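You operate a simulated robot arm through the tools that you are given. There is no shell and no other tool. Be economical: measure what you need, move in short steps, check, and stop when the job is done.

You are at the controls of a simulated two-armed robot. One attempt, no reset.

Task
Hold the rod case still, push its cover home and lay it in the blue drawer.
Fine: shut the drawer again. Set down upright: rod case. Where these are worked on the way, their far stop is far enough and under half their travel is too little: blue drawer.

The check looks at the end state, three seconds after you hand in, the way a careful person would. Anything else that was tipped, shoved, dropped, spilled or broken makes it a failure. Lids that push on must go on centred and level and be pressed home; caps that screw on are set level and turned clockwise until they are tight.

Robot
Two 6-joint arms with two-finger grippers on one trunk, on a base that drives. Base frame: it is fixed to the floor where the robot stands at the start and does not move with it; the origin is under the middle of the robot, x ahead of it, y to its left, z up; the surface under the hand at the start is at about z = 850. Units: mm, degrees, N and s.
The left shoulder is at the start at [61, 144, 875], the right one opposite. With the tool pointing down near the work surface each hand reaches from about 280 to 700 mm from the robot's upright axis, wherever it stands, measured 20 degrees to its own side. Places, roughly: blue drawer [600, 0, 700]; case cover [500, 0, 900]; inside of the blue drawer [600, 0, 700]. Payload 2.45 kg a hand.
The tool frame of a hand sits at the grasp point between the pads (the TCP): z along the fingers, y along the line on which they close. The tips reach 26 mm beyond it. The gripper opens to 96 mm. The gripper's body begins 69 mm behind the TCP.
Orientation is told as [roll, pitch, yaw] about the base's x, y, z axes, in that order, counted from this pose: with the fingers straight down and closing along the base's y, the tool's x points along the base's -x, its y along +y and its z along -z.

Tools
- The arms move only by the tool apply_moves. It takes "left_steps", "right_steps" or both (then of equal length, played together; a hand with none holds still); each is a list of rows, each an object of numbers (a shift or turn left out is 0, a gripper value left out holds the last): "tx", "ty", "tz": the shift along the tool's x, y, z in cm; "rx", "ry", "rz": the turn, a rotation vector about the tool's x, y, z in degrees. In form: [{"tx": .., "ty": .., "tz": .., "rx": .., "ry": .., "rz": ..}, ...]. A call has 1 to 8 rows; each row shifts and turns the commanded pose from where the row before left it, along the tool's axes as they then stand. "left_hand" and "right_hand" are, for a hand that has rows, the gripper command, from -1 (fully open) to 1 (shut), values between in proportion, set as the call begins (left out, the last holds). Rows are played at 5 a second. More than 50 mm and 8.6 degrees between two rows, or a gripper value outside its range, and nothing of the call is played. Where a pose cannot be reached the arm comes as near as it can. A force on the tool above 90 N (or 10 N above the force at the start of the call, whichever is more), or a blocked arm, ends the call early, and 0.2 s more pass. The fingers move at their own pace and stop on an object; they squeeze with about 35 N. The grip force told is the motor's: it shows also when the fingers shut on nothing. Time passes only in rows, and 0.2 s behind the last, so rows that do not move let the fingers close. It gives the time, the measured TCP pose, the force on the tool (base axes), the opening and the grip force at its end, in the units of the frame above (readings bear some noise), with the torque about the TCP (base axes, N m) and any sound that the robot's microphone picked up, and new pictures: "views" is both (left out), scene, wrist or none (wrist: the cameras of the hands that moved).
- Cameras (640 x 400 px; columns grow to the right, rows downward): "scene" is now at [130.5, 0, 1470]; the picture's right is [-0.09, -1.00, 0.00], its down [-0.86, 0.08, -0.51] and it looks along [0.51, -0.05, -0.86] (base axes); focal length 292 px, centre (320, 200). "left" rides on the left gripper at [81, -3, -98] in its tool frame; the picture's right is [0.04, 1.00, 0.00], its down [-0.73, 0.03, -0.68] and it looks along [-0.68, 0.03, 0.73] (tool axes); focal length 256 px, centre (320, 200). "right" rides on the right gripper at [81, 3, -98] in its tool frame; the picture's right is [-0.04, 1.00, 0.00], its down [-0.73, -0.03, -0.68] and it looks along [-0.68, -0.03, 0.73] (tool axes); focal length 256 px, centre (320, 200). There is no depth. A picture from a camera that has moved, and an enlarged one, comes with that camera's place and axes in the base frame and with its lens. The place of the scene camera against the robot may be out by one fixed shift of up to 12 mm in any direction.
- lift_body(by): slides the trunk up (or, below 0, down) by that many mm; the arms and the scene camera ride with it, the base frame stays. It gives what a move gives, with no picture.
- roll_base(legs): drives the robot by 1 to 6 legs, each [ahead, turn to the left] in mm and degrees, along the robot's own axes; the way and the turn of a leg run together, so that a leg with both is an arc; at most 1500 mm and 180 degrees a leg. The arms and the cameras ride along, it lands a little off, and it stops where it bumps. It gives what a move gives, and a new picture of the scene camera.
- turn_head(pan, tilt): turns the head with the scene camera to pan (to the left, within 86 degrees either way) and tilt (down, from -29 to 69), counted from straight ahead of the robot. It gives what a move gives, and a new picture of the scene camera.
- zoom(camera, box): a new picture of the part [left, top, right, bottom] of that camera's present view, enlarged. No time passes.
- hand_in(): hands the job in; it is judged then, once.

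Work in short steps. Places have to be worked out from the pictures, the camera data and where the tool is seen: move nearer, look again, correct. Check each grasp and each placing, and mend what went wrong. You have 120 turns and 260 pictures in all, those below and enlarged ones among them. Open the grippers and draw the arms clear of the work before you hand the job in, unless the task says otherwise; then end with one line.

The tools are called after "Request:" as name(argument=value, ...) on one line, values as JSON. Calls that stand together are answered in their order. apply_moves: Moves the arms, as the interface text tells. Its arguments: {"type":"object","properties":{"left_steps":{"type":"array"},"left_hand":{"type":"number"},"right_steps":{"type":"array"},"right_hand":{"type":"number"},"views":{"type":"string","enum":["both","scene","wrist","none"]}},"required":[]} The other tools are called the same way: lift_body (by) slides the trunk up or down; roll_base (legs) drives the base; turn_head (pan, tilt) turns the head that bears the scene camera; zoom (camera, box) takes an enlarged picture of a part of a camera's view; hand_in () hands the job in.

At the start:

```text
time_s: 0.0
left_eef_pos: [426.7, 239.0, 1116.7]
left_tool_rot: [-0.1, -0.1, 0.3]
left_ft_force: [0.2, 0.3, 0.1]
left_moment: [0.06, 0.0, 0.06]
left_gripper_width: 96.1
left_grasp_force: 0.1
right_eef_pos: [462.9, -208.0, 1134.1]
right_tool_rot: [-0.1, 0.0, 0.4]
right_ft_force: [0.0, 0.4, -0.1]
right_moment: [-0.01, -0.01, -0.01]
right_gripper_width: 96.0
right_grasp_force: 0.1
trunk travel left (down, up): [-500.0, 90.0]
robot x, y, heading: [1.1, 1.8, 0.1]
head pan, tilt: [-5.1, 59.3]
```

scene: 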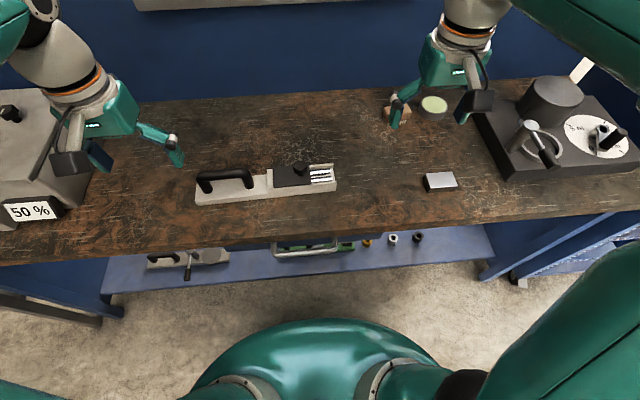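
right: 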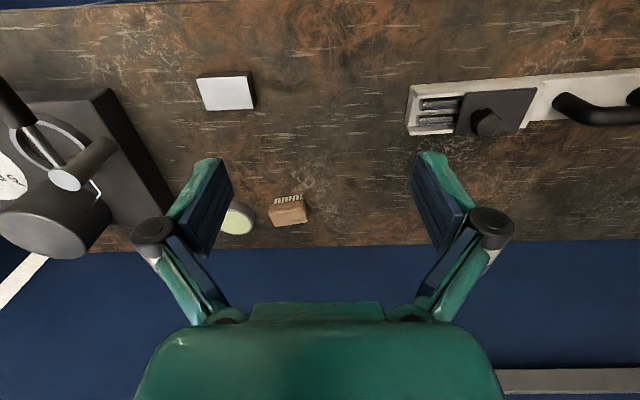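
left: 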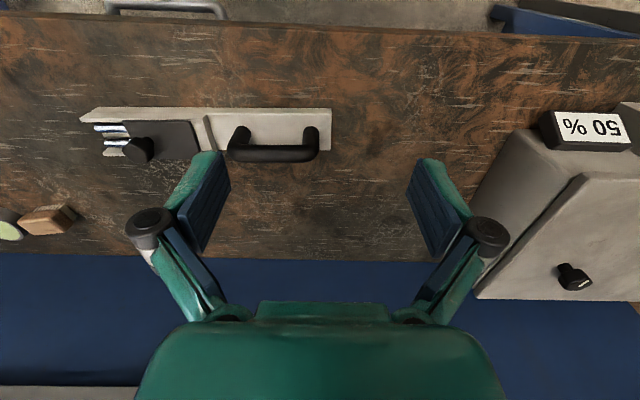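

I see the rod case with a black handle (left) and a sliding cover with a knob (right), rods showing at the right end. I'll enlarge the scene for details of the case and the drawer.

Request:
zoom(camera="scene", box=[180, 140, 360, 270])

Request:
zoom(camera="left", box=[70, 80, 350, 180])

Request:
turn_head(pan=0, tilt=40)

```text
3.08 times, centred on (270, 205) of scene
camera zoom: at [130.5, 0.0, 1470.0], right [-0.09, -1.0, 0.0], down [-0.86, 0.08, -0.51], along [0.51, -0.05, -0.86], focal length 897 px, centre (474, 185)
```

zoom: 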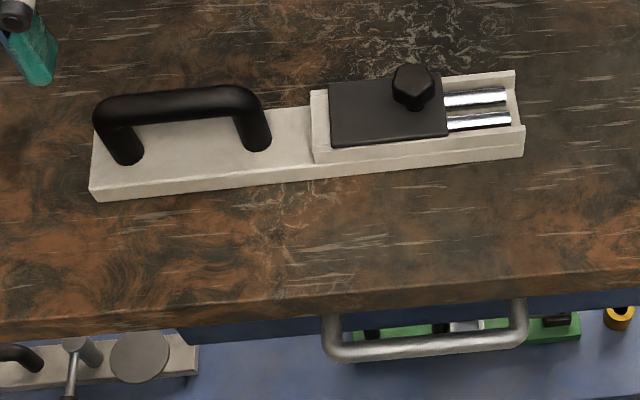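

```text
2.29 times, centred on (210, 130) of left
camera zoom: at [345.6, 236.3, 1214.5], right [-0.04, 1.0, 0.0], down [0.73, 0.03, 0.68], along [0.68, 0.03, -0.73], focal length 585 px, centre (571, 360)
```

zoom: 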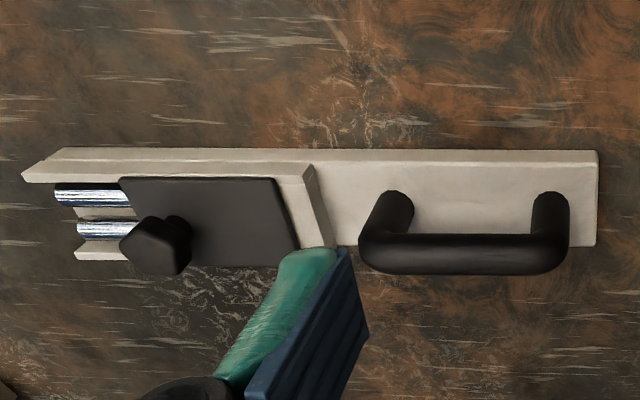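

```text
time_s: 0.8
left_eef_pos: [426.7, 238.2, 1117.3]
left_tool_rot: [-0.1, -0.2, 0.2]
left_ft_force: [-0.4, -0.5, 0.5]
left_moment: [0.01, 0.01, 0.01]
left_gripper_width: 95.9
left_grasp_force: 0.2
right_eef_pos: [461.3, -208.6, 1134.4]
right_tool_rot: [0.1, 0.0, 0.3]
right_ft_force: [-0.2, 0.0, -0.1]
right_moment: [0.0, -0.04, 0.02]
right_gripper_width: 96.0
right_grasp_force: 0.0
trunk travel left (down, up): [-500.0, 90.0]
robot x, y, heading: [0.0, -0.3, -0.1]
head pan, tilt: [0.0, 40.0]
camera scene: at [148.4, 5.9, 1495.9], right [0.0, -1.0, 0.0], down [-0.64, 0.0, -0.77], along [0.77, 0.0, -0.64], focal length 292 px, centre (320, 200)
```

scene: 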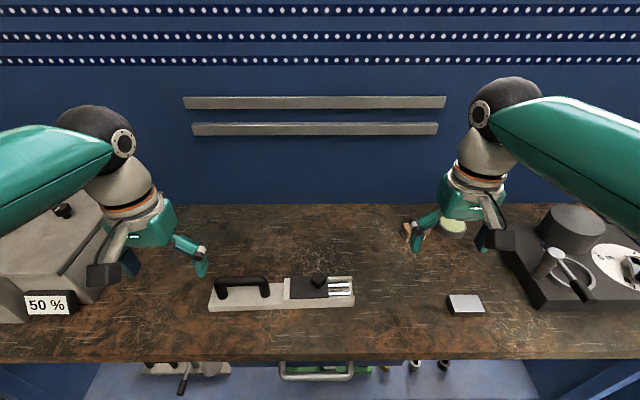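

The case spans y ≈ −80…263 at x ≈ 513…565. The handle bar is near (540, 187, 913) and the knob near (545, 4, 910). I'll bring the right hand in for a closer look at the cover, and start the left hand towards the handle.

Request:
apply_moves(right_steps=[{"tx": 0.4, "ty": 4, "tz": 3}, {"tx": 0.3, "ty": 4, "tz": 3}, {"tx": 0.3, "ty": 4, "tz": 3}, {"ty": 2.5, "tz": 2.5}, {}, {}, {}, {}], left_steps=[{"rz": 8.5, "tx": -2}, {"rz": 8.5}, {"rz": 8.5}, {"rz": 8.5}, {"rz": 8.5}, {"rz": 8.5}, {"rz": 8.5}, {"rz": 8.5}])

```text
refused: row 1 steps farther than a row can; nothing moved
```

The first row was slightly over 50 mm, so I'm shortening it.

Request:
apply_moves(right_steps=[{"tx": 0.3, "ty": 3.6, "tz": 3}, {"tx": 0.3, "ty": 3.6, "tz": 3}, {"tx": 0.3, "ty": 3.6, "tz": 3}, {"ty": 3.5, "tz": 2.5}, {}, {}, {}, {}], left_steps=[{"rz": 8.5, "tx": -2}, {"rz": 8.5}, {"rz": 8.5}, {"rz": 8.5}, {"rz": 8.5}, {"rz": 8.5}, {"rz": 8.5}, {"rz": 8.5}])

```text
time_s: 2.6
left_eef_pos: [447.1, 239.7, 1117.4]
left_tool_rot: [0.0, 0.1, -67.9]
left_ft_force: [0.8, -0.6, -0.7]
left_moment: [0.02, 0.05, 0.0]
left_gripper_width: 96.0
left_grasp_force: 0.1
right_eef_pos: [451.0, -64.2, 1023.1]
right_tool_rot: [0.0, 0.0, 0.3]
right_ft_force: [0.8, -0.4, -0.8]
right_moment: [0.01, 0.01, 0.01]
right_gripper_width: 95.9
right_grasp_force: 0.1
trunk travel left (down, up): [-500.0, 90.0]
robot x, y, heading: [-1.0, -0.2, -0.3]
head pan, tilt: [0.0, 40.0]
camera scene: at [148.5, 6.0, 1495.9], right [0.0, -1.0, 0.0], down [-0.64, 0.0, -0.77], along [0.77, 0.0, -0.64], focal length 292 px, centre (320, 200)
camera right: at [370.3, -61.4, 1119.7], right [0.04, 1.0, 0.0], down [0.73, -0.03, 0.68], along [0.68, -0.02, -0.73], focal length 256 px, centre (320, 200)
camera left: at [413.6, 314.7, 1215.4], right [0.91, 0.41, 0.0], down [0.3, -0.67, 0.68], along [0.28, -0.62, -0.73], focal length 256 px, centre (320, 200)
```

scene: 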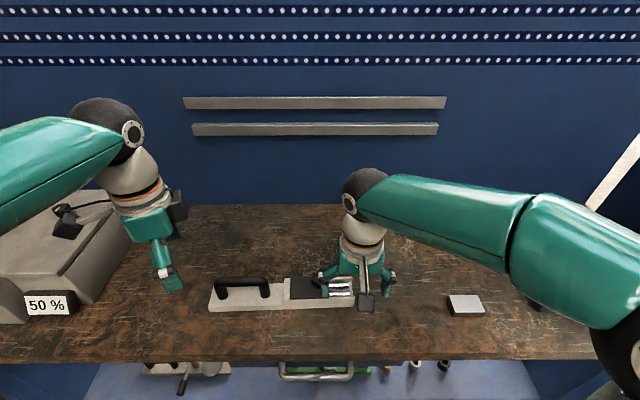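
right: 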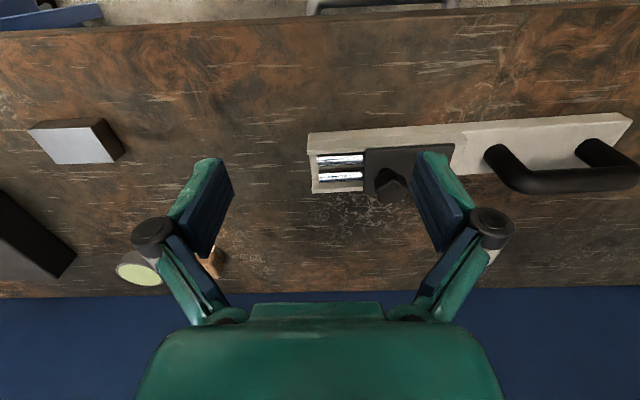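
left: 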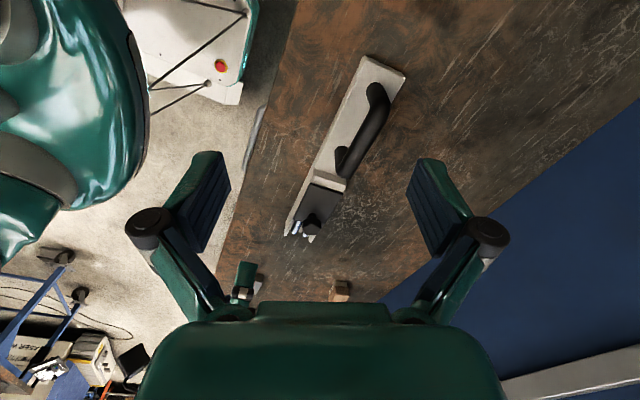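

Request:
zoom(camera="right", box=[290, 110, 480, 220])

```text
3.37 times, centred on (385, 165) of right
camera zoom: at [370.3, -61.4, 1119.7], right [0.04, 1.0, 0.0], down [0.73, -0.03, 0.68], along [0.68, -0.02, -0.73], focal length 862 px, centre (101, 318)
```

zoom: 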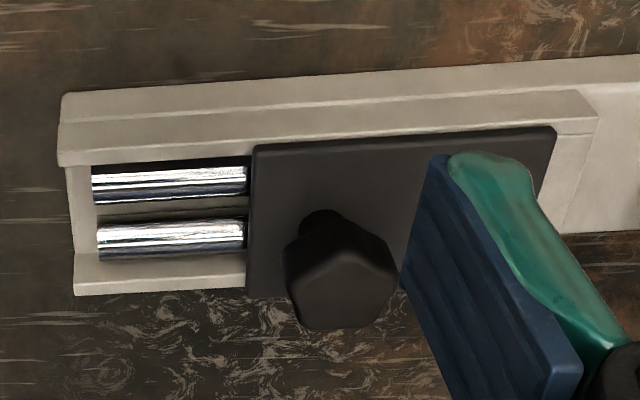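

The knob is at about (541, 7, ~918) and the cover's free travel is about 50 mm towards −y. The case is yawed about +2°. I'm placing the left hand above the handle and the right hand above the knob.

Request:
apply_moves(left_steps=[{"rz": 7}, {"rz": 7}, {"rz": 6}, {"ty": 4.5, "tx": -1.5}, {"ty": 4.5, "tx": -2}, {"tx": -1.8, "tz": 3}, {"tz": 4.5}, {"tz": 3}], right_steps=[{"tx": -3, "ty": 2.4}, {"tx": -3, "ty": 2.4}, {"tx": -3, "ty": 2.4}, {"tz": 1.5}, {"tz": 1.8}, {}, {}, {}])

```text
time_s: 4.4
left_eef_pos: [539.9, 190.6, 1013.7]
left_tool_rot: [0.0, -0.1, -87.7]
left_ft_force: [-0.1, -0.1, 0.4]
left_moment: [0.01, 0.01, -0.03]
left_gripper_width: 96.1
left_grasp_force: 0.1
right_eef_pos: [541.9, 5.1, 986.7]
right_tool_rot: [0.0, 0.1, 0.2]
right_ft_force: [0.5, 0.0, -0.3]
right_moment: [-0.01, 0.02, 0.02]
right_gripper_width: 96.1
right_grasp_force: 0.0
trunk travel left (down, up): [-500.0, 90.0]
robot x, y, heading: [-1.9, 2.6, -0.0]
head pan, tilt: [0.0, 40.0]
camera scene: at [148.5, 5.8, 1496.0], right [0.0, -1.0, 0.0], down [-0.64, 0.0, -0.77], along [0.77, 0.0, -0.64], focal length 292 px, centre (320, 200)
camera right: at [461.4, 8.4, 1084.4], right [0.04, 1.0, 0.0], down [0.73, -0.03, 0.68], along [0.68, -0.02, -0.73], focal length 256 px, centre (320, 200)
camera left: at [532.5, 271.3, 1110.5], right [1.0, 0.08, 0.0], down [0.06, -0.73, 0.68], along [0.06, -0.68, -0.73], focal length 256 px, centre (320, 200)
```

scene: 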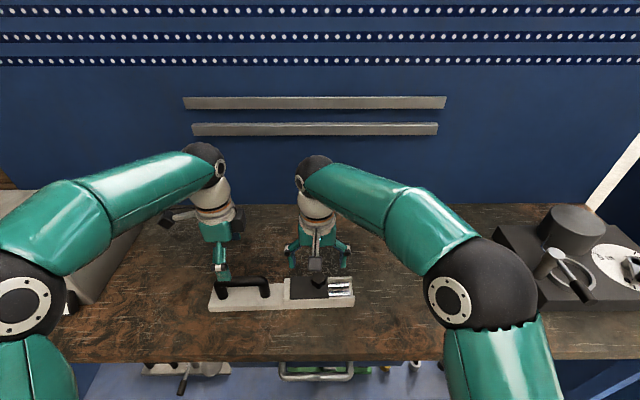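
right: 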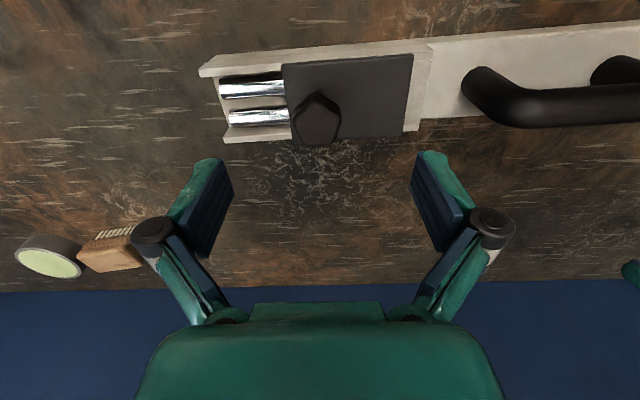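
left: 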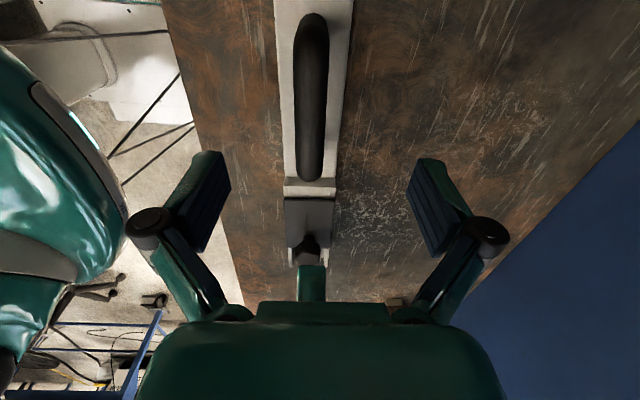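

The handle bar is at x ≈ 533, so I shift the left hand −7 mm in x, lower it over the bar and close. The right hand is centred on the knob and is lowered to straddle it.

Request:
apply_moves(left_steps=[{"ty": -0.7, "tz": 2}, {"tz": 3}, {"tz": 3}, {"tz": 1.8}, {}], right_steps=[{"tz": 2}, {"tz": 2}, {"tz": 1}, {}, {}])

```text
time_s: 5.6
left_eef_pos: [532.8, 191.1, 914.1]
left_tool_rot: [0.1, 0.1, -87.8]
left_ft_force: [0.2, 0.2, -0.2]
left_moment: [0.01, -0.01, 0.01]
left_gripper_width: 96.2
left_grasp_force: 0.1
right_eef_pos: [543.0, 6.9, 936.5]
right_tool_rot: [0.1, 0.0, 0.3]
right_ft_force: [0.0, 0.1, -0.8]
right_moment: [-0.02, -0.02, 0.02]
right_gripper_width: 96.2
right_grasp_force: 0.1
trunk travel left (down, up): [-500.0, 90.0]
robot x, y, heading: [1.4, 2.6, 0.2]
head pan, tilt: [0.0, 40.0]
camera scene: at [148.6, 5.9, 1495.9], right [0.0, -1.0, 0.0], down [-0.64, 0.0, -0.77], along [0.77, 0.0, -0.64], focal length 292 px, centre (320, 200)
camera right: at [461.4, 9.9, 1033.2], right [0.04, 1.0, 0.0], down [0.73, -0.03, 0.68], along [0.68, -0.02, -0.73], focal length 256 px, centre (320, 200)
camera left: at [525.4, 273.2, 1011.1], right [1.0, 0.08, 0.0], down [0.06, -0.73, 0.68], along [0.05, -0.68, -0.73], focal length 256 px, centre (320, 200)
```

scene: 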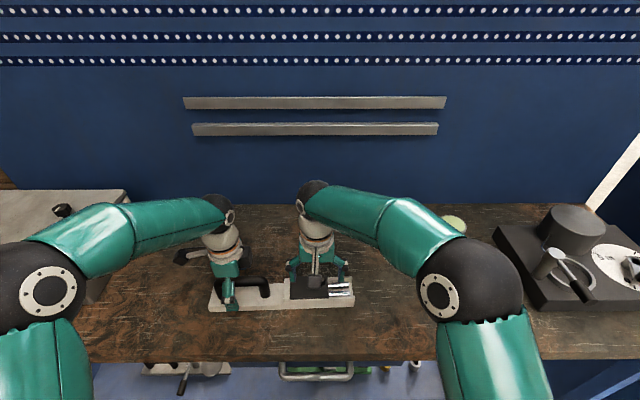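
right: 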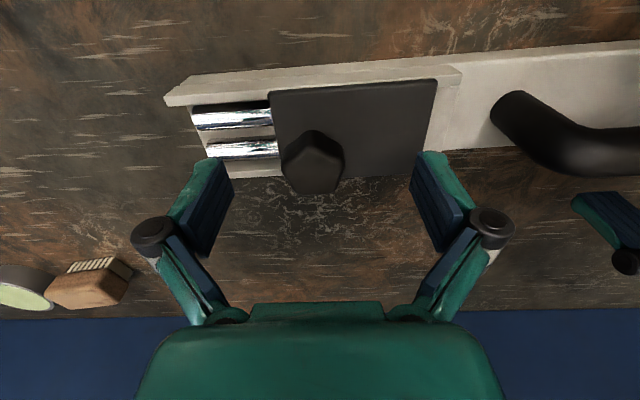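
left: 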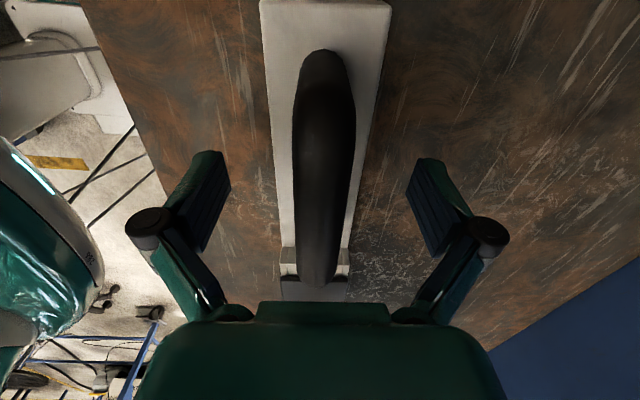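

The left hand straddles the bar and I close it now. The right hand goes 10 mm lower and its fingers narrow to about 48 mm around the knob.

Request:
apply_moves(left_steps=[{}, {}, {}, {}, {}], right_steps=[{"tz": 0.5}, {"tz": 0.5}, {}, {}, {}], left_hand=1, right_hand=0)

```text
time_s: 6.8
left_eef_pos: [531.5, 192.8, 914.0]
left_tool_rot: [-0.1, 0.1, -87.7]
left_ft_force: [0.2, -0.3, 0.2]
left_moment: [0.52, 0.01, -0.06]
left_gripper_width: 22.9
left_grasp_force: 34.7
right_eef_pos: [543.2, 7.5, 926.9]
right_tool_rot: [0.0, 0.1, 0.3]
right_ft_force: [0.0, 0.4, -0.2]
right_moment: [-0.03, 0.0, 0.0]
right_gripper_width: 48.1
right_grasp_force: 0.1
trunk travel left (down, up): [-500.0, 90.0]
robot x, y, heading: [1.5, 6.0, -0.1]
head pan, tilt: [0.0, 40.0]
camera scene: at [149.3, 6.0, 1495.7], right [0.0, -1.0, 0.0], down [-0.64, 0.0, -0.77], along [0.77, 0.0, -0.64], focal length 292 px, centre (320, 200)
camera right: at [461.1, 10.2, 1023.3], right [0.04, 1.0, 0.0], down [0.73, -0.03, 0.68], along [0.68, -0.02, -0.74], focal length 256 px, centre (320, 200)
camera left: at [525.9, 273.3, 1010.8], right [1.0, 0.08, 0.0], down [0.06, -0.73, 0.68], along [0.05, -0.68, -0.73], focal length 256 px, centre (320, 200)
```

scene: 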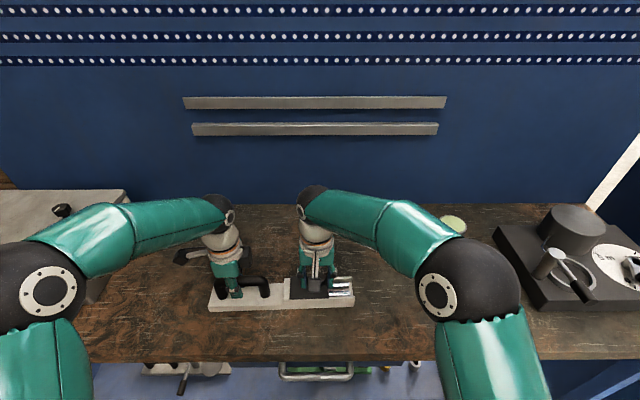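
right: 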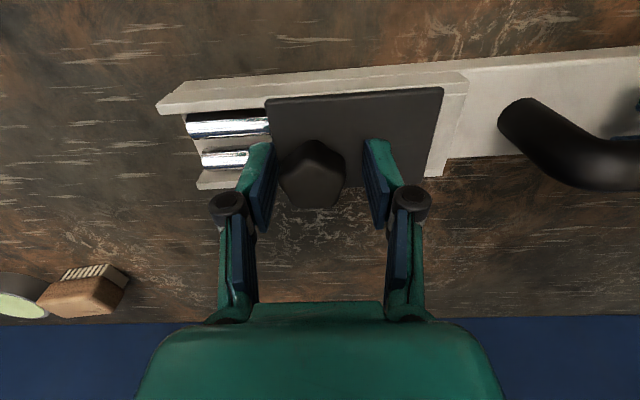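
left: 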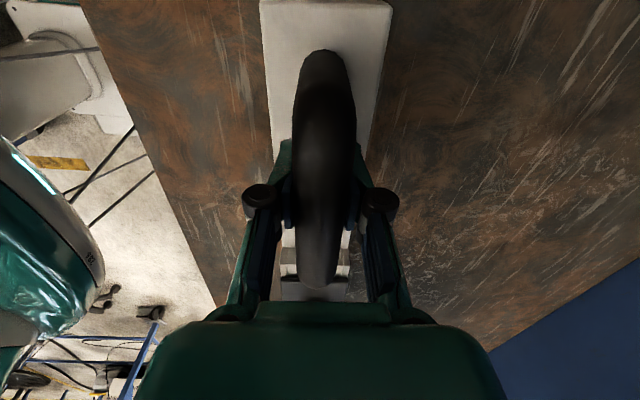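

The bar is gripped (22.9 mm). I now push the knob towards −y by 40 mm in small steps, watching the force.

Request:
apply_moves(right_steps=[{"ty": -0.7}, {"ty": -0.7}, {"ty": -0.7}, {"ty": -0.7}, {"ty": -0.7}, {"ty": -0.7}], views="wrist")

```text
time_s: 8.2
left_eef_pos: [532.3, 190.7, 913.6]
left_tool_rot: [0.0, -0.1, -87.8]
left_ft_force: [-0.4, -4.7, 0.0]
left_moment: [0.57, 0.01, -0.2]
left_gripper_width: 24.2
left_grasp_force: 35.2
right_eef_pos: [542.9, -34.2, 927.9]
right_tool_rot: [0.0, 0.2, 0.3]
right_ft_force: [0.4, 5.6, -0.6]
right_moment: [0.04, 0.0, -0.07]
right_gripper_width: 51.8
right_grasp_force: 2.5
trunk travel left (down, up): [-500.0, 90.0]
robot x, y, heading: [-3.4, 0.9, 0.1]
head pan, tilt: [0.0, 40.0]
camera right: at [461.8, -30.7, 1024.3], right [0.04, 1.0, 0.0], down [0.73, -0.03, 0.68], along [0.68, -0.02, -0.73], focal length 256 px, centre (320, 200)
```

right: 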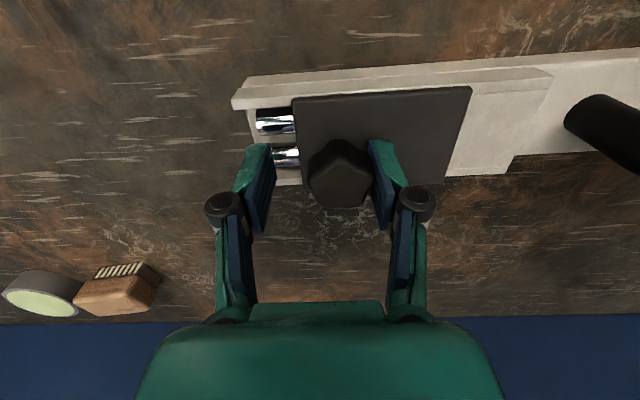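

The cover slides with about 5 N, and the case stays put. I continue until it stops.

Request:
apply_moves(right_steps=[{"ty": -0.6}, {"ty": -0.6}, {"ty": -0.5}, {"ty": -0.4}, {"ty": -0.3}, {"ty": -0.3}], views="wrist")

```text
time_s: 9.6
left_eef_pos: [533.3, 191.4, 914.3]
left_tool_rot: [0.0, 0.0, -87.8]
left_ft_force: [-0.7, -5.5, -0.8]
left_moment: [0.37, 0.01, -0.13]
left_gripper_width: 23.0
left_grasp_force: 34.8
right_eef_pos: [543.8, -62.0, 925.0]
right_tool_rot: [0.0, 0.1, 0.3]
right_ft_force: [-0.5, 4.1, 1.3]
right_moment: [0.09, -0.03, 0.0]
right_gripper_width: 51.5
right_grasp_force: 2.6
trunk travel left (down, up): [-500.0, 90.0]
robot x, y, heading: [4.4, -3.5, -0.0]
head pan, tilt: [0.0, 40.0]
camera right: at [462.4, -58.3, 1022.8], right [0.04, 1.0, 0.0], down [0.73, -0.03, 0.68], along [0.68, -0.02, -0.74], focal length 256 px, centre (320, 200)
```

right: 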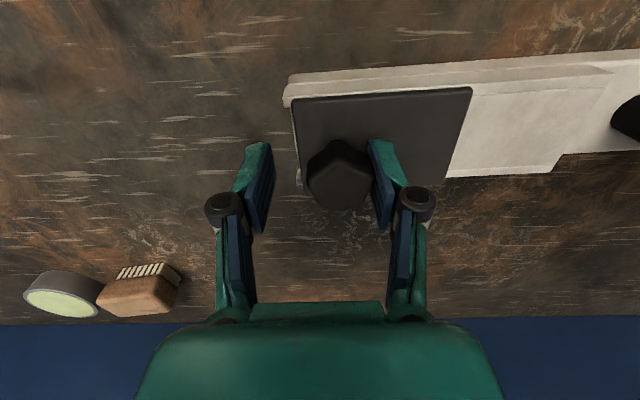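

Request:
zoom(camera="right", box=[260, 60, 500, 210])

Request:
apply_moves(right_steps=[{"ty": -0.2}, {"ty": -0.2}, {}], views="wrist")

```text
2.67 times, centred on (380, 135) of right
camera zoom: at [462.4, -58.3, 1022.8], right [0.04, 1.0, 0.0], down [0.73, -0.03, 0.68], along [0.68, -0.02, -0.74], focal length 683 px, centre (160, 373)
```

zoom: 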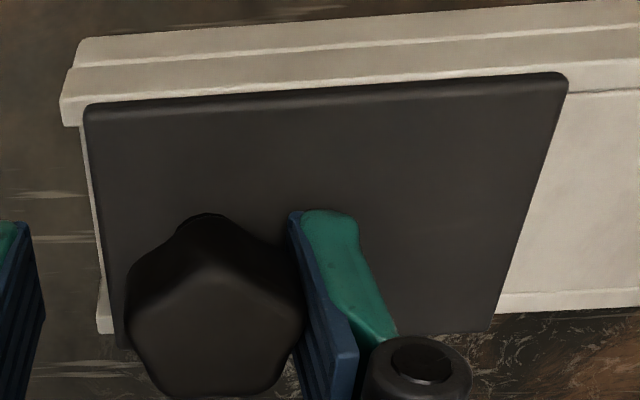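

```text
time_s: 10.4
left_eef_pos: [532.1, 191.6, 914.2]
left_tool_rot: [0.1, 0.0, -87.7]
left_ft_force: [-1.6, -2.9, -0.2]
left_moment: [0.51, 0.0, -0.25]
left_gripper_width: 23.7
left_grasp_force: 35.8
right_eef_pos: [543.0, -65.8, 927.2]
right_tool_rot: [-0.1, 0.1, 0.3]
right_ft_force: [0.8, 3.1, -0.5]
right_moment: [0.05, 0.02, -0.05]
right_gripper_width: 50.4
right_grasp_force: 1.7
trunk travel left (down, up): [-500.0, 90.0]
robot x, y, heading: [0.5, 0.5, 0.0]
head pan, tilt: [0.0, 40.0]
camera right: at [462.1, -62.7, 1023.5], right [0.04, 1.0, 0.0], down [0.73, -0.03, 0.68], along [0.68, -0.02, -0.74], focal length 256 px, centre (320, 200)
```

right: 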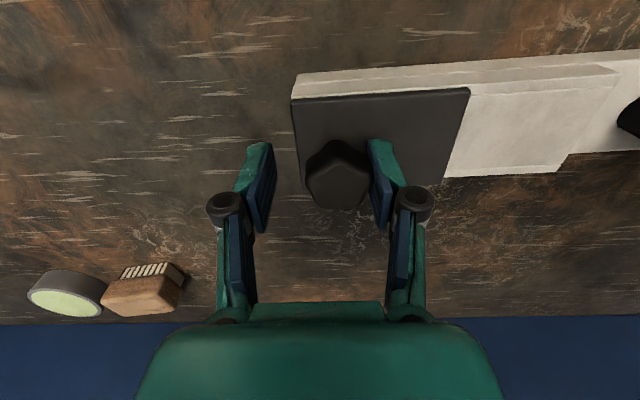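

The cover is about flush with the end now, and I see no clear force rise yet. I push gently 2 mm more to find the stop.

Request:
apply_moves(right_steps=[{"ty": -0.1}, {"ty": -0.1}], views="wrist")

Request:
zoom(camera="right", box=[260, 60, 500, 210])

```text
time_s: 11.0
left_eef_pos: [532.4, 190.4, 913.5]
left_tool_rot: [-0.1, 0.0, -87.8]
left_ft_force: [-1.1, -4.2, 0.3]
left_moment: [0.64, 0.04, -0.27]
left_gripper_width: 23.7
left_grasp_force: 35.2
right_eef_pos: [542.1, -67.1, 926.5]
right_tool_rot: [0.0, 0.1, 0.3]
right_ft_force: [1.5, 3.6, 0.8]
right_moment: [0.1, -0.05, -0.03]
right_gripper_width: 50.7
right_grasp_force: 2.2
trunk travel left (down, up): [-500.0, 90.0]
robot x, y, heading: [0.7, 1.0, -0.0]
head pan, tilt: [0.0, 40.0]
camera right: at [461.6, -63.5, 1023.0], right [0.04, 1.0, 0.0], down [0.73, -0.03, 0.68], along [0.68, -0.02, -0.73], focal length 256 px, centre (320, 200)
```

right: 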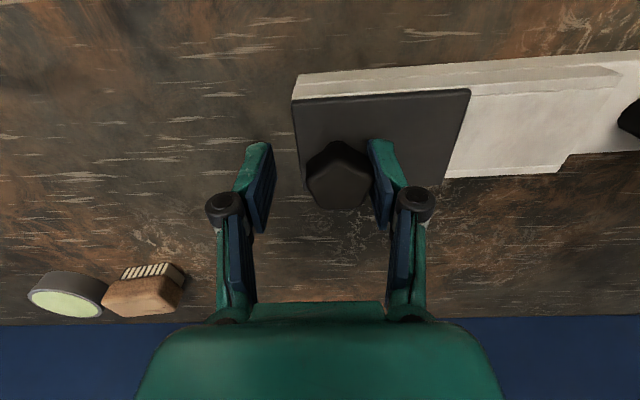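

```text
2.67 times, centred on (380, 135) of right
camera zoom: at [461.6, -63.5, 1023.0], right [0.04, 1.0, 0.0], down [0.73, -0.03, 0.68], along [0.68, -0.02, -0.73], focal length 683 px, centre (160, 373)
```

zoom: 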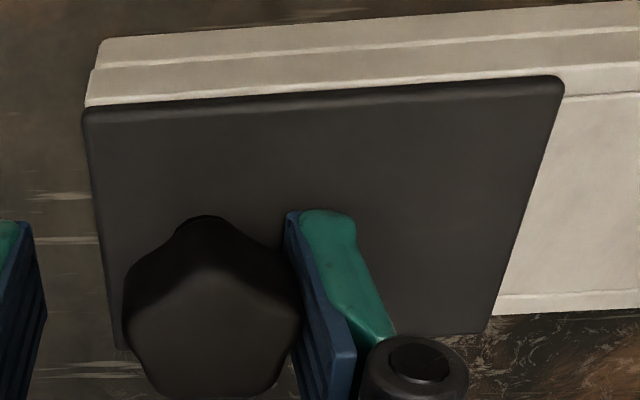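

Flush within about 1 mm and still moving freely. I try 3 mm more, watching for a stop.

Request:
apply_moves(right_steps=[{"ty": -0.1}, {"ty": -0.1}, {"ty": -0.1}], views="none")

Request:
zoom(camera="right", box=[260, 60, 500, 210])

```text
time_s: 11.8
left_eef_pos: [532.6, 190.5, 912.3]
left_tool_rot: [0.1, -0.1, -87.8]
left_ft_force: [-1.3, -10.4, 0.1]
left_moment: [0.37, -0.02, -0.34]
left_gripper_width: 24.0
left_grasp_force: 34.9
right_eef_pos: [542.2, -69.5, 926.1]
right_tool_rot: [0.0, 0.2, 0.3]
right_ft_force: [0.9, 11.0, -1.0]
right_moment: [0.06, -0.01, -0.06]
right_gripper_width: 54.9
right_grasp_force: 5.2
trunk travel left (down, up): [-500.0, 90.0]
robot x, y, heading: [4.2, 0.1, 0.1]
head pan, tilt: [0.0, 40.0]
```

```text
2.67 times, centred on (380, 135) of right
camera zoom: at [461.6, -66.9, 1022.8], right [0.03, 1.0, 0.0], down [0.73, -0.03, 0.68], along [0.68, -0.02, -0.73], focal length 683 px, centre (160, 373)
```

zoom: 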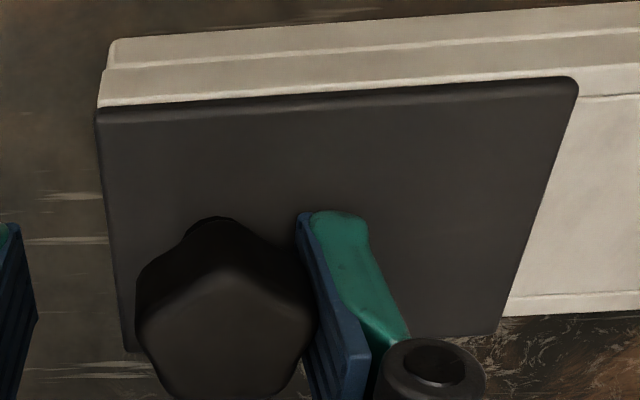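

The force rose to 11 N and the cover did not move relative to the case, so the stop is reached. One firmer press, then I back off and raise the right hand.

Request:
apply_moves(right_steps=[{"ty": -0.2}, {"ty": -0.2}, {"ty": -0.2}, {}], views="none")

Request:
apply_moves(right_steps=[{"ty": 0.9}, {"ty": 0.6}, {"tz": -3}, {"tz": -4}, {"tz": -4}], views="wrist")

```text
time_s: 12.8
left_eef_pos: [532.5, 192.8, 912.7]
left_tool_rot: [0.0, 0.1, -87.7]
left_ft_force: [-1.1, -8.0, -5.0]
left_moment: [0.3, 0.0, -0.15]
left_gripper_width: 22.2
left_grasp_force: 34.8
right_eef_pos: [542.6, -76.5, 926.3]
right_tool_rot: [-0.1, 0.0, 0.2]
right_ft_force: [0.2, 9.9, 2.6]
right_moment: [0.21, 0.06, -0.03]
right_gripper_width: 55.1
right_grasp_force: 5.0
trunk travel left (down, up): [-500.0, 90.0]
robot x, y, heading: [-1.0, 0.5, -0.1]
head pan, tilt: [0.0, 40.0]
```

```text
time_s: 14.0
left_eef_pos: [531.9, 191.2, 913.8]
left_tool_rot: [-0.1, 0.0, -87.8]
left_ft_force: [-2.1, -0.4, -3.6]
left_moment: [0.12, -0.03, -0.2]
left_gripper_width: 22.1
left_grasp_force: 34.7
right_eef_pos: [542.2, -62.0, 1034.5]
right_tool_rot: [0.1, 0.1, 0.3]
right_ft_force: [0.1, -0.7, -0.7]
right_moment: [-0.02, 0.0, 0.0]
right_gripper_width: 48.1
right_grasp_force: 0.1
trunk travel left (down, up): [-500.0, 90.0]
robot x, y, heading: [-0.2, 4.5, 0.2]
head pan, tilt: [0.0, 40.0]
camera right: at [460.8, -58.4, 1131.8], right [0.04, 1.0, 0.0], down [0.73, -0.03, 0.68], along [0.68, -0.02, -0.74], focal length 256 px, centre (320, 200)
```

right: 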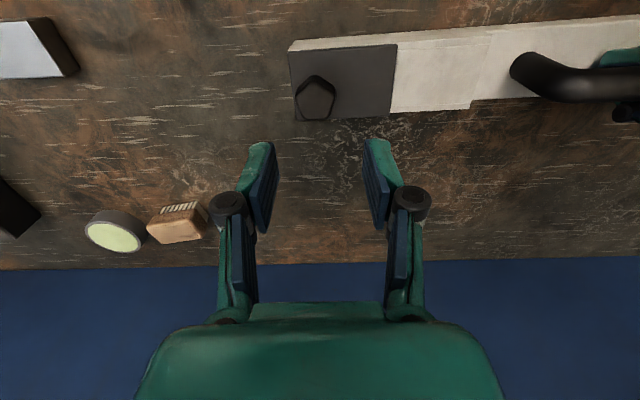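

The cover is home. I now release the handle, raise the left hand, then back the robot up to look at the drawer.

Request:
apply_moves(left_steps=[{}, {}, {}, {"tz": -3}, {"tz": -4}, {"tz": -4}, {"tz": -4}], left_hand=-1, views="wrist")

Request:
roll_base(legs=[[-400, 0]])

```text
time_s: 15.6
left_eef_pos: [532.4, 193.2, 1064.9]
left_tool_rot: [0.0, 0.0, -87.8]
left_ft_force: [1.3, -0.6, 0.3]
left_moment: [-0.01, 0.02, -0.02]
left_gripper_width: 96.0
left_grasp_force: 0.1
right_eef_pos: [541.3, -60.0, 1034.2]
right_tool_rot: [0.0, 0.1, 0.5]
right_ft_force: [-1.0, 0.3, 0.5]
right_moment: [0.0, -0.01, -0.01]
right_gripper_width: 48.0
right_grasp_force: 0.1
trunk travel left (down, up): [-500.0, 90.0]
robot x, y, heading: [-2.7, 2.1, 0.1]
head pan, tilt: [0.0, 40.0]
camera left: at [526.3, 275.4, 1163.2], right [1.0, 0.08, 0.0], down [0.06, -0.73, 0.68], along [0.05, -0.68, -0.73], focal length 256 px, centre (320, 200)
```

left: 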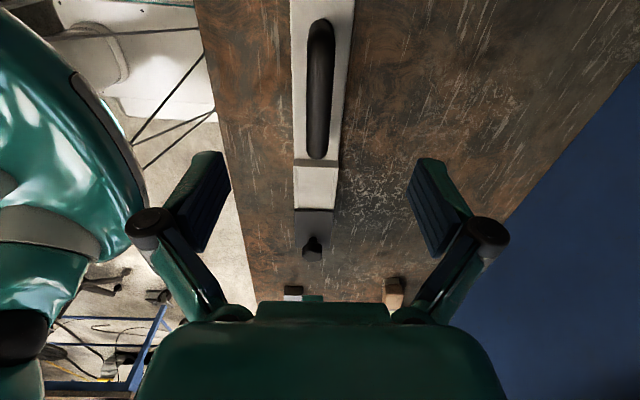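

```text
time_s: 18.1
left_eef_pos: [223.3, 200.5, 1064.5]
left_tool_rot: [0.2, 0.1, -87.0]
left_ft_force: [-0.8, 0.2, 0.4]
left_moment: [-0.01, 0.02, -0.04]
left_gripper_width: 96.1
left_grasp_force: 0.0
right_eef_pos: [233.1, -55.8, 1036.4]
right_tool_rot: [0.0, 0.2, 1.0]
right_ft_force: [0.2, 0.5, -0.3]
right_moment: [-0.05, -0.04, 0.0]
right_gripper_width: 48.0
right_grasp_force: 0.0
trunk travel left (down, up): [-500.0, 90.0]
robot x, y, heading: [-308.3, 0.3, -0.2]
head pan, tilt: [0.0, 40.0]
stopped in leg 1: the robot was blocked; the commanded pose is now the measured one
camera scene: at [-159.8, 3.8, 1496.0], right [0.0, -1.0, 0.0], down [-0.64, 0.0, -0.77], along [0.77, 0.0, -0.64], focal length 292 px, centre (320, 200)
```

scene: 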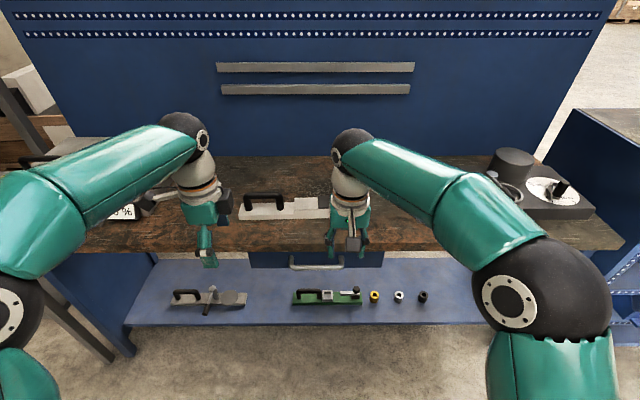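

The robot bumped something behind at −308 mm. I ease forward 30 mm, tilt the head down and enlarge the drawer front.

Request:
roll_base(legs=[[30, 0]])

Request:
turn_head(pan=0, tilt=50)

Request:
zoom(camera="scene", box=[220, 130, 420, 255])

```text
time_s: 18.9
left_eef_pos: [256.8, 199.6, 1063.5]
left_tool_rot: [-0.1, 0.0, -87.0]
left_ft_force: [-0.1, 0.5, -0.6]
left_moment: [0.03, 0.12, 0.0]
left_gripper_width: 96.3
left_grasp_force: 0.2
right_eef_pos: [267.7, -54.3, 1032.9]
right_tool_rot: [-0.1, 0.2, 1.0]
right_ft_force: [1.3, 0.0, 0.0]
right_moment: [-0.01, 0.08, -0.01]
right_gripper_width: 48.0
right_grasp_force: 0.0
trunk travel left (down, up): [-500.0, 90.0]
robot x, y, heading: [-278.3, -0.5, -0.2]
head pan, tilt: [0.0, 40.0]
camera scene: at [-125.1, 3.5, 1495.5], right [0.0, -1.0, 0.0], down [-0.65, 0.0, -0.76], along [0.76, 0.0, -0.65], focal length 292 px, centre (320, 200)
```

scene: 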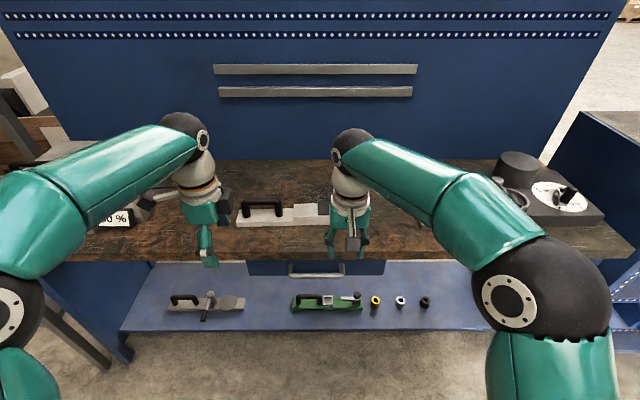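

```text
time_s: 19.6
left_eef_pos: [252.4, 198.5, 1065.4]
left_tool_rot: [-0.1, -0.1, -86.9]
left_ft_force: [-0.2, 0.1, -0.5]
left_moment: [0.0, -0.03, 0.0]
left_gripper_width: 96.2
left_grasp_force: 0.1
right_eef_pos: [265.0, -54.8, 1035.5]
right_tool_rot: [0.1, 0.0, 0.9]
right_ft_force: [-0.1, 0.0, -0.3]
right_moment: [-0.02, -0.02, 0.0]
right_gripper_width: 48.3
right_grasp_force: 0.1
trunk travel left (down, up): [-500.0, 90.0]
robot x, y, heading: [-275.5, -6.2, -0.2]
head pan, tilt: [0.0, 50.0]
camera scene: at [-136.9, 3.5, 1481.9], right [0.0, -1.0, 0.0], down [-0.77, 0.0, -0.64], along [0.64, 0.0, -0.77], focal length 292 px, centre (320, 200)
```

scene: 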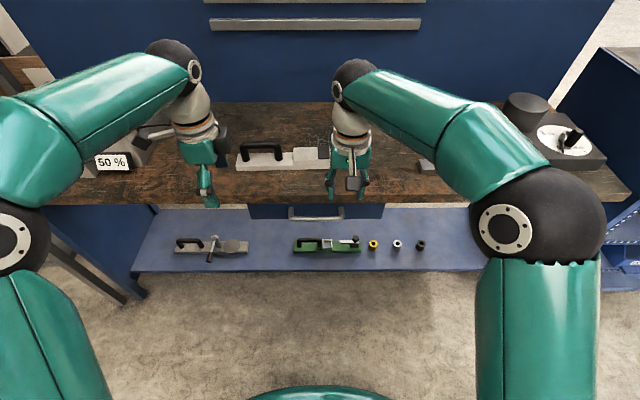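

```text
3.20 times, centred on (320, 192) of scene
camera zoom: at [-136.9, 3.5, 1481.9], right [0.0, -1.0, 0.0], down [-0.77, 0.0, -0.64], along [0.64, 0.0, -0.77], focal length 933 px, centre (320, 224)
```

zoom: 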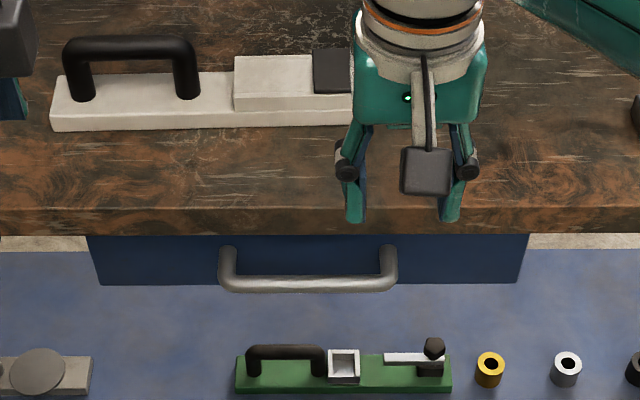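

The drawer front spans y ≈ −215…+234. Its handle bar is near (410, 15, 730), just under the table edge (x ≈ 407, table underside ≈ 810). I'll turn the right hand so the fingers point forward and close vertically; first comes the yaw of +90°.

Request:
apply_moves(right_steps=[{"rz": -8.5}, {"rz": -8.5}, {"rz": -8.5}, {"rz": -8.5}, {"rz": -8.5}, {"rz": -8.5}, {"rz": -8.5}, {"rz": -8.5}], views="none")

Request:
apply_moves(right_steps=[{"rz": -7.5}, {"rz": -7.5}, {"rz": -6}, {"rx": 8.5}, {"rx": 8.5}, {"rx": 8.5}, {"rx": 8.5}, {"rx": 8.5}], views="none")

Request:
apply_moves(right_steps=[{"rx": 8.5}, {"rx": 8.5}, {"rx": 8.5}, {"rx": 8.5}, {"rx": 8.5}, {"rx": 5}], views="both")

```text
time_s: 21.4
left_eef_pos: [253.3, 198.9, 1065.2]
left_tool_rot: [-0.1, 0.0, -87.0]
left_ft_force: [0.5, 0.4, -0.8]
left_moment: [0.03, -0.03, 0.02]
left_gripper_width: 96.0
left_grasp_force: 0.1
right_eef_pos: [264.9, -54.1, 1035.0]
right_tool_rot: [0.1, 0.0, 69.2]
right_ft_force: [-0.3, -0.1, 0.2]
right_moment: [0.02, 0.01, 0.0]
right_gripper_width: 47.7
right_grasp_force: 0.0
trunk travel left (down, up): [-500.0, 90.0]
robot x, y, heading: [-279.2, 0.1, 0.0]
head pan, tilt: [0.0, 50.0]
```

```text
time_s: 23.2
left_eef_pos: [253.4, 198.1, 1066.3]
left_tool_rot: [0.0, 0.0, -87.0]
left_ft_force: [-0.5, 0.1, -0.5]
left_moment: [0.03, 0.01, 0.01]
left_gripper_width: 95.9
left_grasp_force: 0.1
right_eef_pos: [264.3, -53.3, 1036.3]
right_tool_rot: [-42.4, -0.1, 90.1]
right_ft_force: [0.8, 0.4, 0.4]
right_moment: [-0.03, 0.0, -0.04]
right_gripper_width: 48.2
right_grasp_force: 0.1
trunk travel left (down, up): [-500.0, 90.0]
robot x, y, heading: [-274.7, -2.8, 0.1]
head pan, tilt: [0.0, 50.0]
```

```text
time_s: 24.6
left_eef_pos: [254.3, 199.1, 1066.0]
left_tool_rot: [0.0, 0.0, -87.1]
left_ft_force: [0.1, 0.0, -0.1]
left_moment: [-0.01, -0.01, 0.0]
left_gripper_width: 95.8
left_grasp_force: 0.0
right_eef_pos: [263.8, -55.2, 1036.1]
right_tool_rot: [-90.0, 0.0, 90.1]
right_ft_force: [0.3, 0.1, 0.7]
right_moment: [0.03, -0.01, 0.0]
right_gripper_width: 48.1
right_grasp_force: 0.1
trunk travel left (down, up): [-500.0, 90.0]
robot x, y, heading: [-279.3, -2.7, 0.2]
head pan, tilt: [0.0, 50.0]
camera scene: at [-136.2, 3.5, 1481.7], right [0.0, -1.0, 0.0], down [-0.77, 0.0, -0.64], along [0.64, 0.0, -0.77], focal length 292 px, centre (320, 200)
camera right: at [166.9, -136.8, 1030.7], right [0.0, 0.04, -1.0], down [-0.68, 0.73, 0.03], along [0.73, 0.68, 0.03], focal length 256 px, centre (320, 200)
```

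scene: 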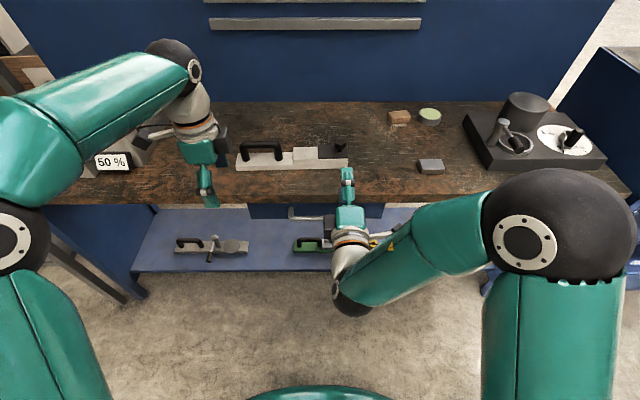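
right: 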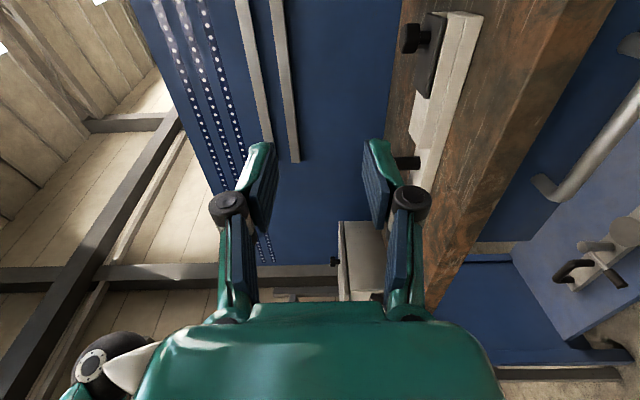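

Fingers are now forward. I lower the right hand to bar height and look from there.

Request:
apply_moves(right_steps=[{"ty": 4.4, "tx": -1.5}, {"ty": 4.4, "tx": -1.5}, {"ty": 4.4, "tx": -1.5}, {"ty": 4.4, "tx": -1}, {"ty": 4.4}, {"ty": 4.4}, {"ty": 4.2}], views="both", right_hand=-0.6)

```text
time_s: 26.2
left_eef_pos: [252.7, 199.2, 1066.9]
left_tool_rot: [0.0, 0.0, -87.0]
left_ft_force: [0.3, 0.1, -0.4]
left_moment: [0.0, 0.01, -0.02]
left_gripper_width: 95.7
left_grasp_force: 0.0
right_eef_pos: [263.0, -1.1, 727.7]
right_tool_rot: [-89.9, 0.0, 90.1]
right_ft_force: [0.8, 0.1, 0.2]
right_moment: [0.0, -0.01, 0.03]
right_gripper_width: 76.9
right_grasp_force: 0.2
trunk travel left (down, up): [-500.0, 90.0]
robot x, y, heading: [-277.0, 0.0, 0.1]
head pan, tilt: [0.0, 50.0]
camera scene: at [-136.0, 3.5, 1481.8], right [0.0, -1.0, 0.0], down [-0.77, 0.0, -0.64], along [0.64, 0.0, -0.77], focal length 292 px, centre (320, 200)
camera right: at [165.8, -82.6, 723.5], right [0.0, 0.04, -1.0], down [-0.68, 0.73, 0.03], along [0.73, 0.68, 0.03], focal length 256 px, centre (320, 200)
```

scene: 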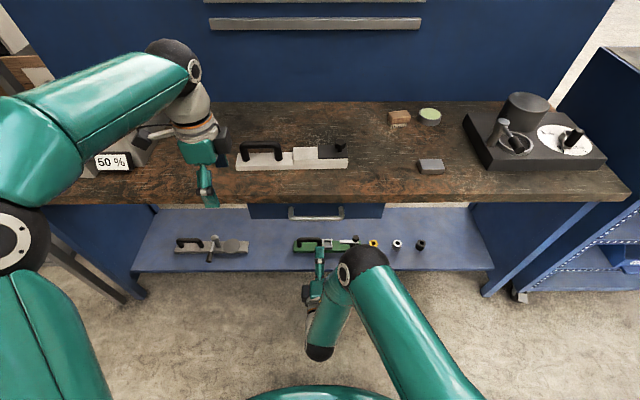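
right: 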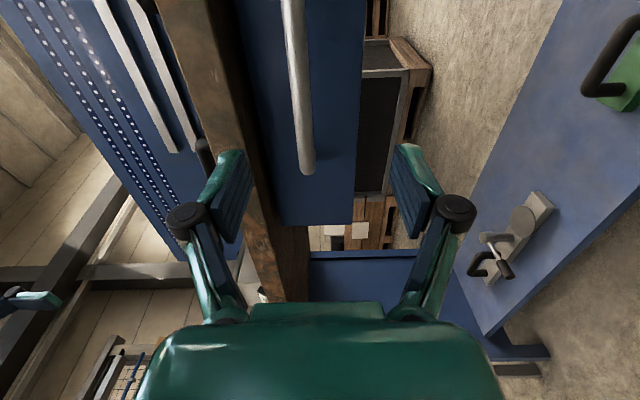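

The bar is at z ≈ 748, x ≈ 400–414. I raise the hand 20 mm and drive ahead 80 mm for a closer look.

Request:
apply_moves(right_steps=[{"ty": -2.0}, {}], views="none")

Request:
roll_base(legs=[[80, 0]])

Request:
zoom(camera="right", box=[120, 0, 520, 250])

```text
time_s: 26.8
left_eef_pos: [255.4, 199.3, 1066.0]
left_tool_rot: [0.0, 0.0, -87.0]
left_ft_force: [-0.1, 0.1, 0.0]
left_moment: [-0.02, -0.02, -0.01]
left_gripper_width: 95.9
left_grasp_force: 0.1
right_eef_pos: [263.9, -1.5, 747.8]
right_tool_rot: [-89.9, 0.0, 90.0]
right_ft_force: [0.3, 0.4, -0.2]
right_moment: [0.0, 0.01, -0.01]
right_gripper_width: 76.9
right_grasp_force: 0.0
trunk travel left (down, up): [-500.0, 90.0]
robot x, y, heading: [-276.9, 0.4, 0.1]
head pan, tilt: [0.0, 50.0]
```

```text
time_s: 27.9
left_eef_pos: [337.2, 197.9, 1064.6]
left_tool_rot: [-0.1, 0.1, -87.1]
left_ft_force: [0.2, 0.0, -0.7]
left_moment: [-0.02, -0.02, -0.01]
left_gripper_width: 96.2
left_grasp_force: 0.1
right_eef_pos: [347.2, -1.4, 747.0]
right_tool_rot: [-89.8, 0.0, 89.9]
right_ft_force: [0.3, -0.2, 0.0]
right_moment: [0.01, -0.04, 0.03]
right_gripper_width: 76.7
right_grasp_force: 0.1
trunk travel left (down, up): [-500.0, 90.0]
robot x, y, heading: [-199.4, -3.1, 0.1]
head pan, tilt: [0.0, 50.0]
camera scene: at [-52.7, 3.4, 1481.4], right [0.0, -1.0, 0.0], down [-0.77, 0.0, -0.64], along [0.64, 0.0, -0.77], focal length 292 px, centre (320, 200)
```

scene: 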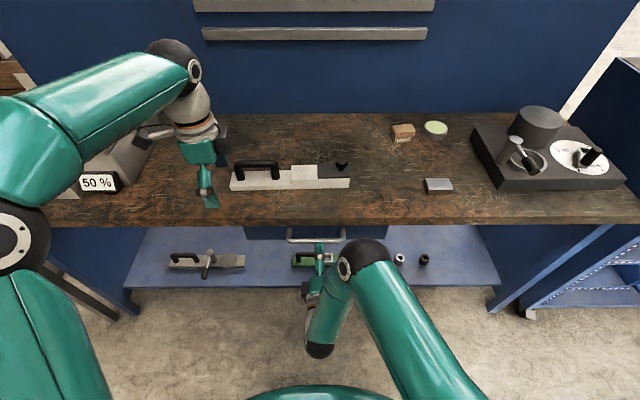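

```text
1.60 times, centred on (320, 125) of right
camera zoom: at [248.9, -82.7, 743.6], right [0.0, 0.04, -1.0], down [-0.68, 0.73, 0.03], along [0.73, 0.68, 0.02], focal length 410 px, centre (320, 320)
```

zoom: 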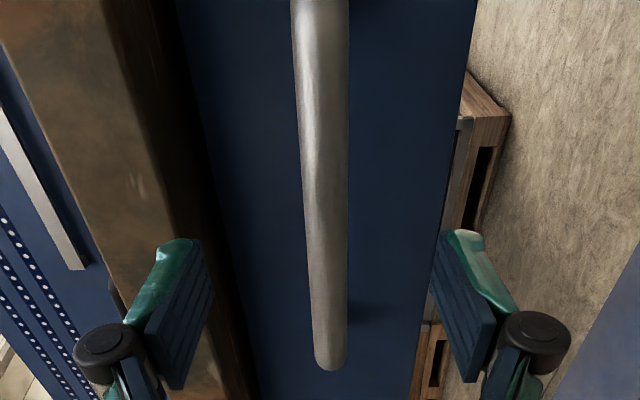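

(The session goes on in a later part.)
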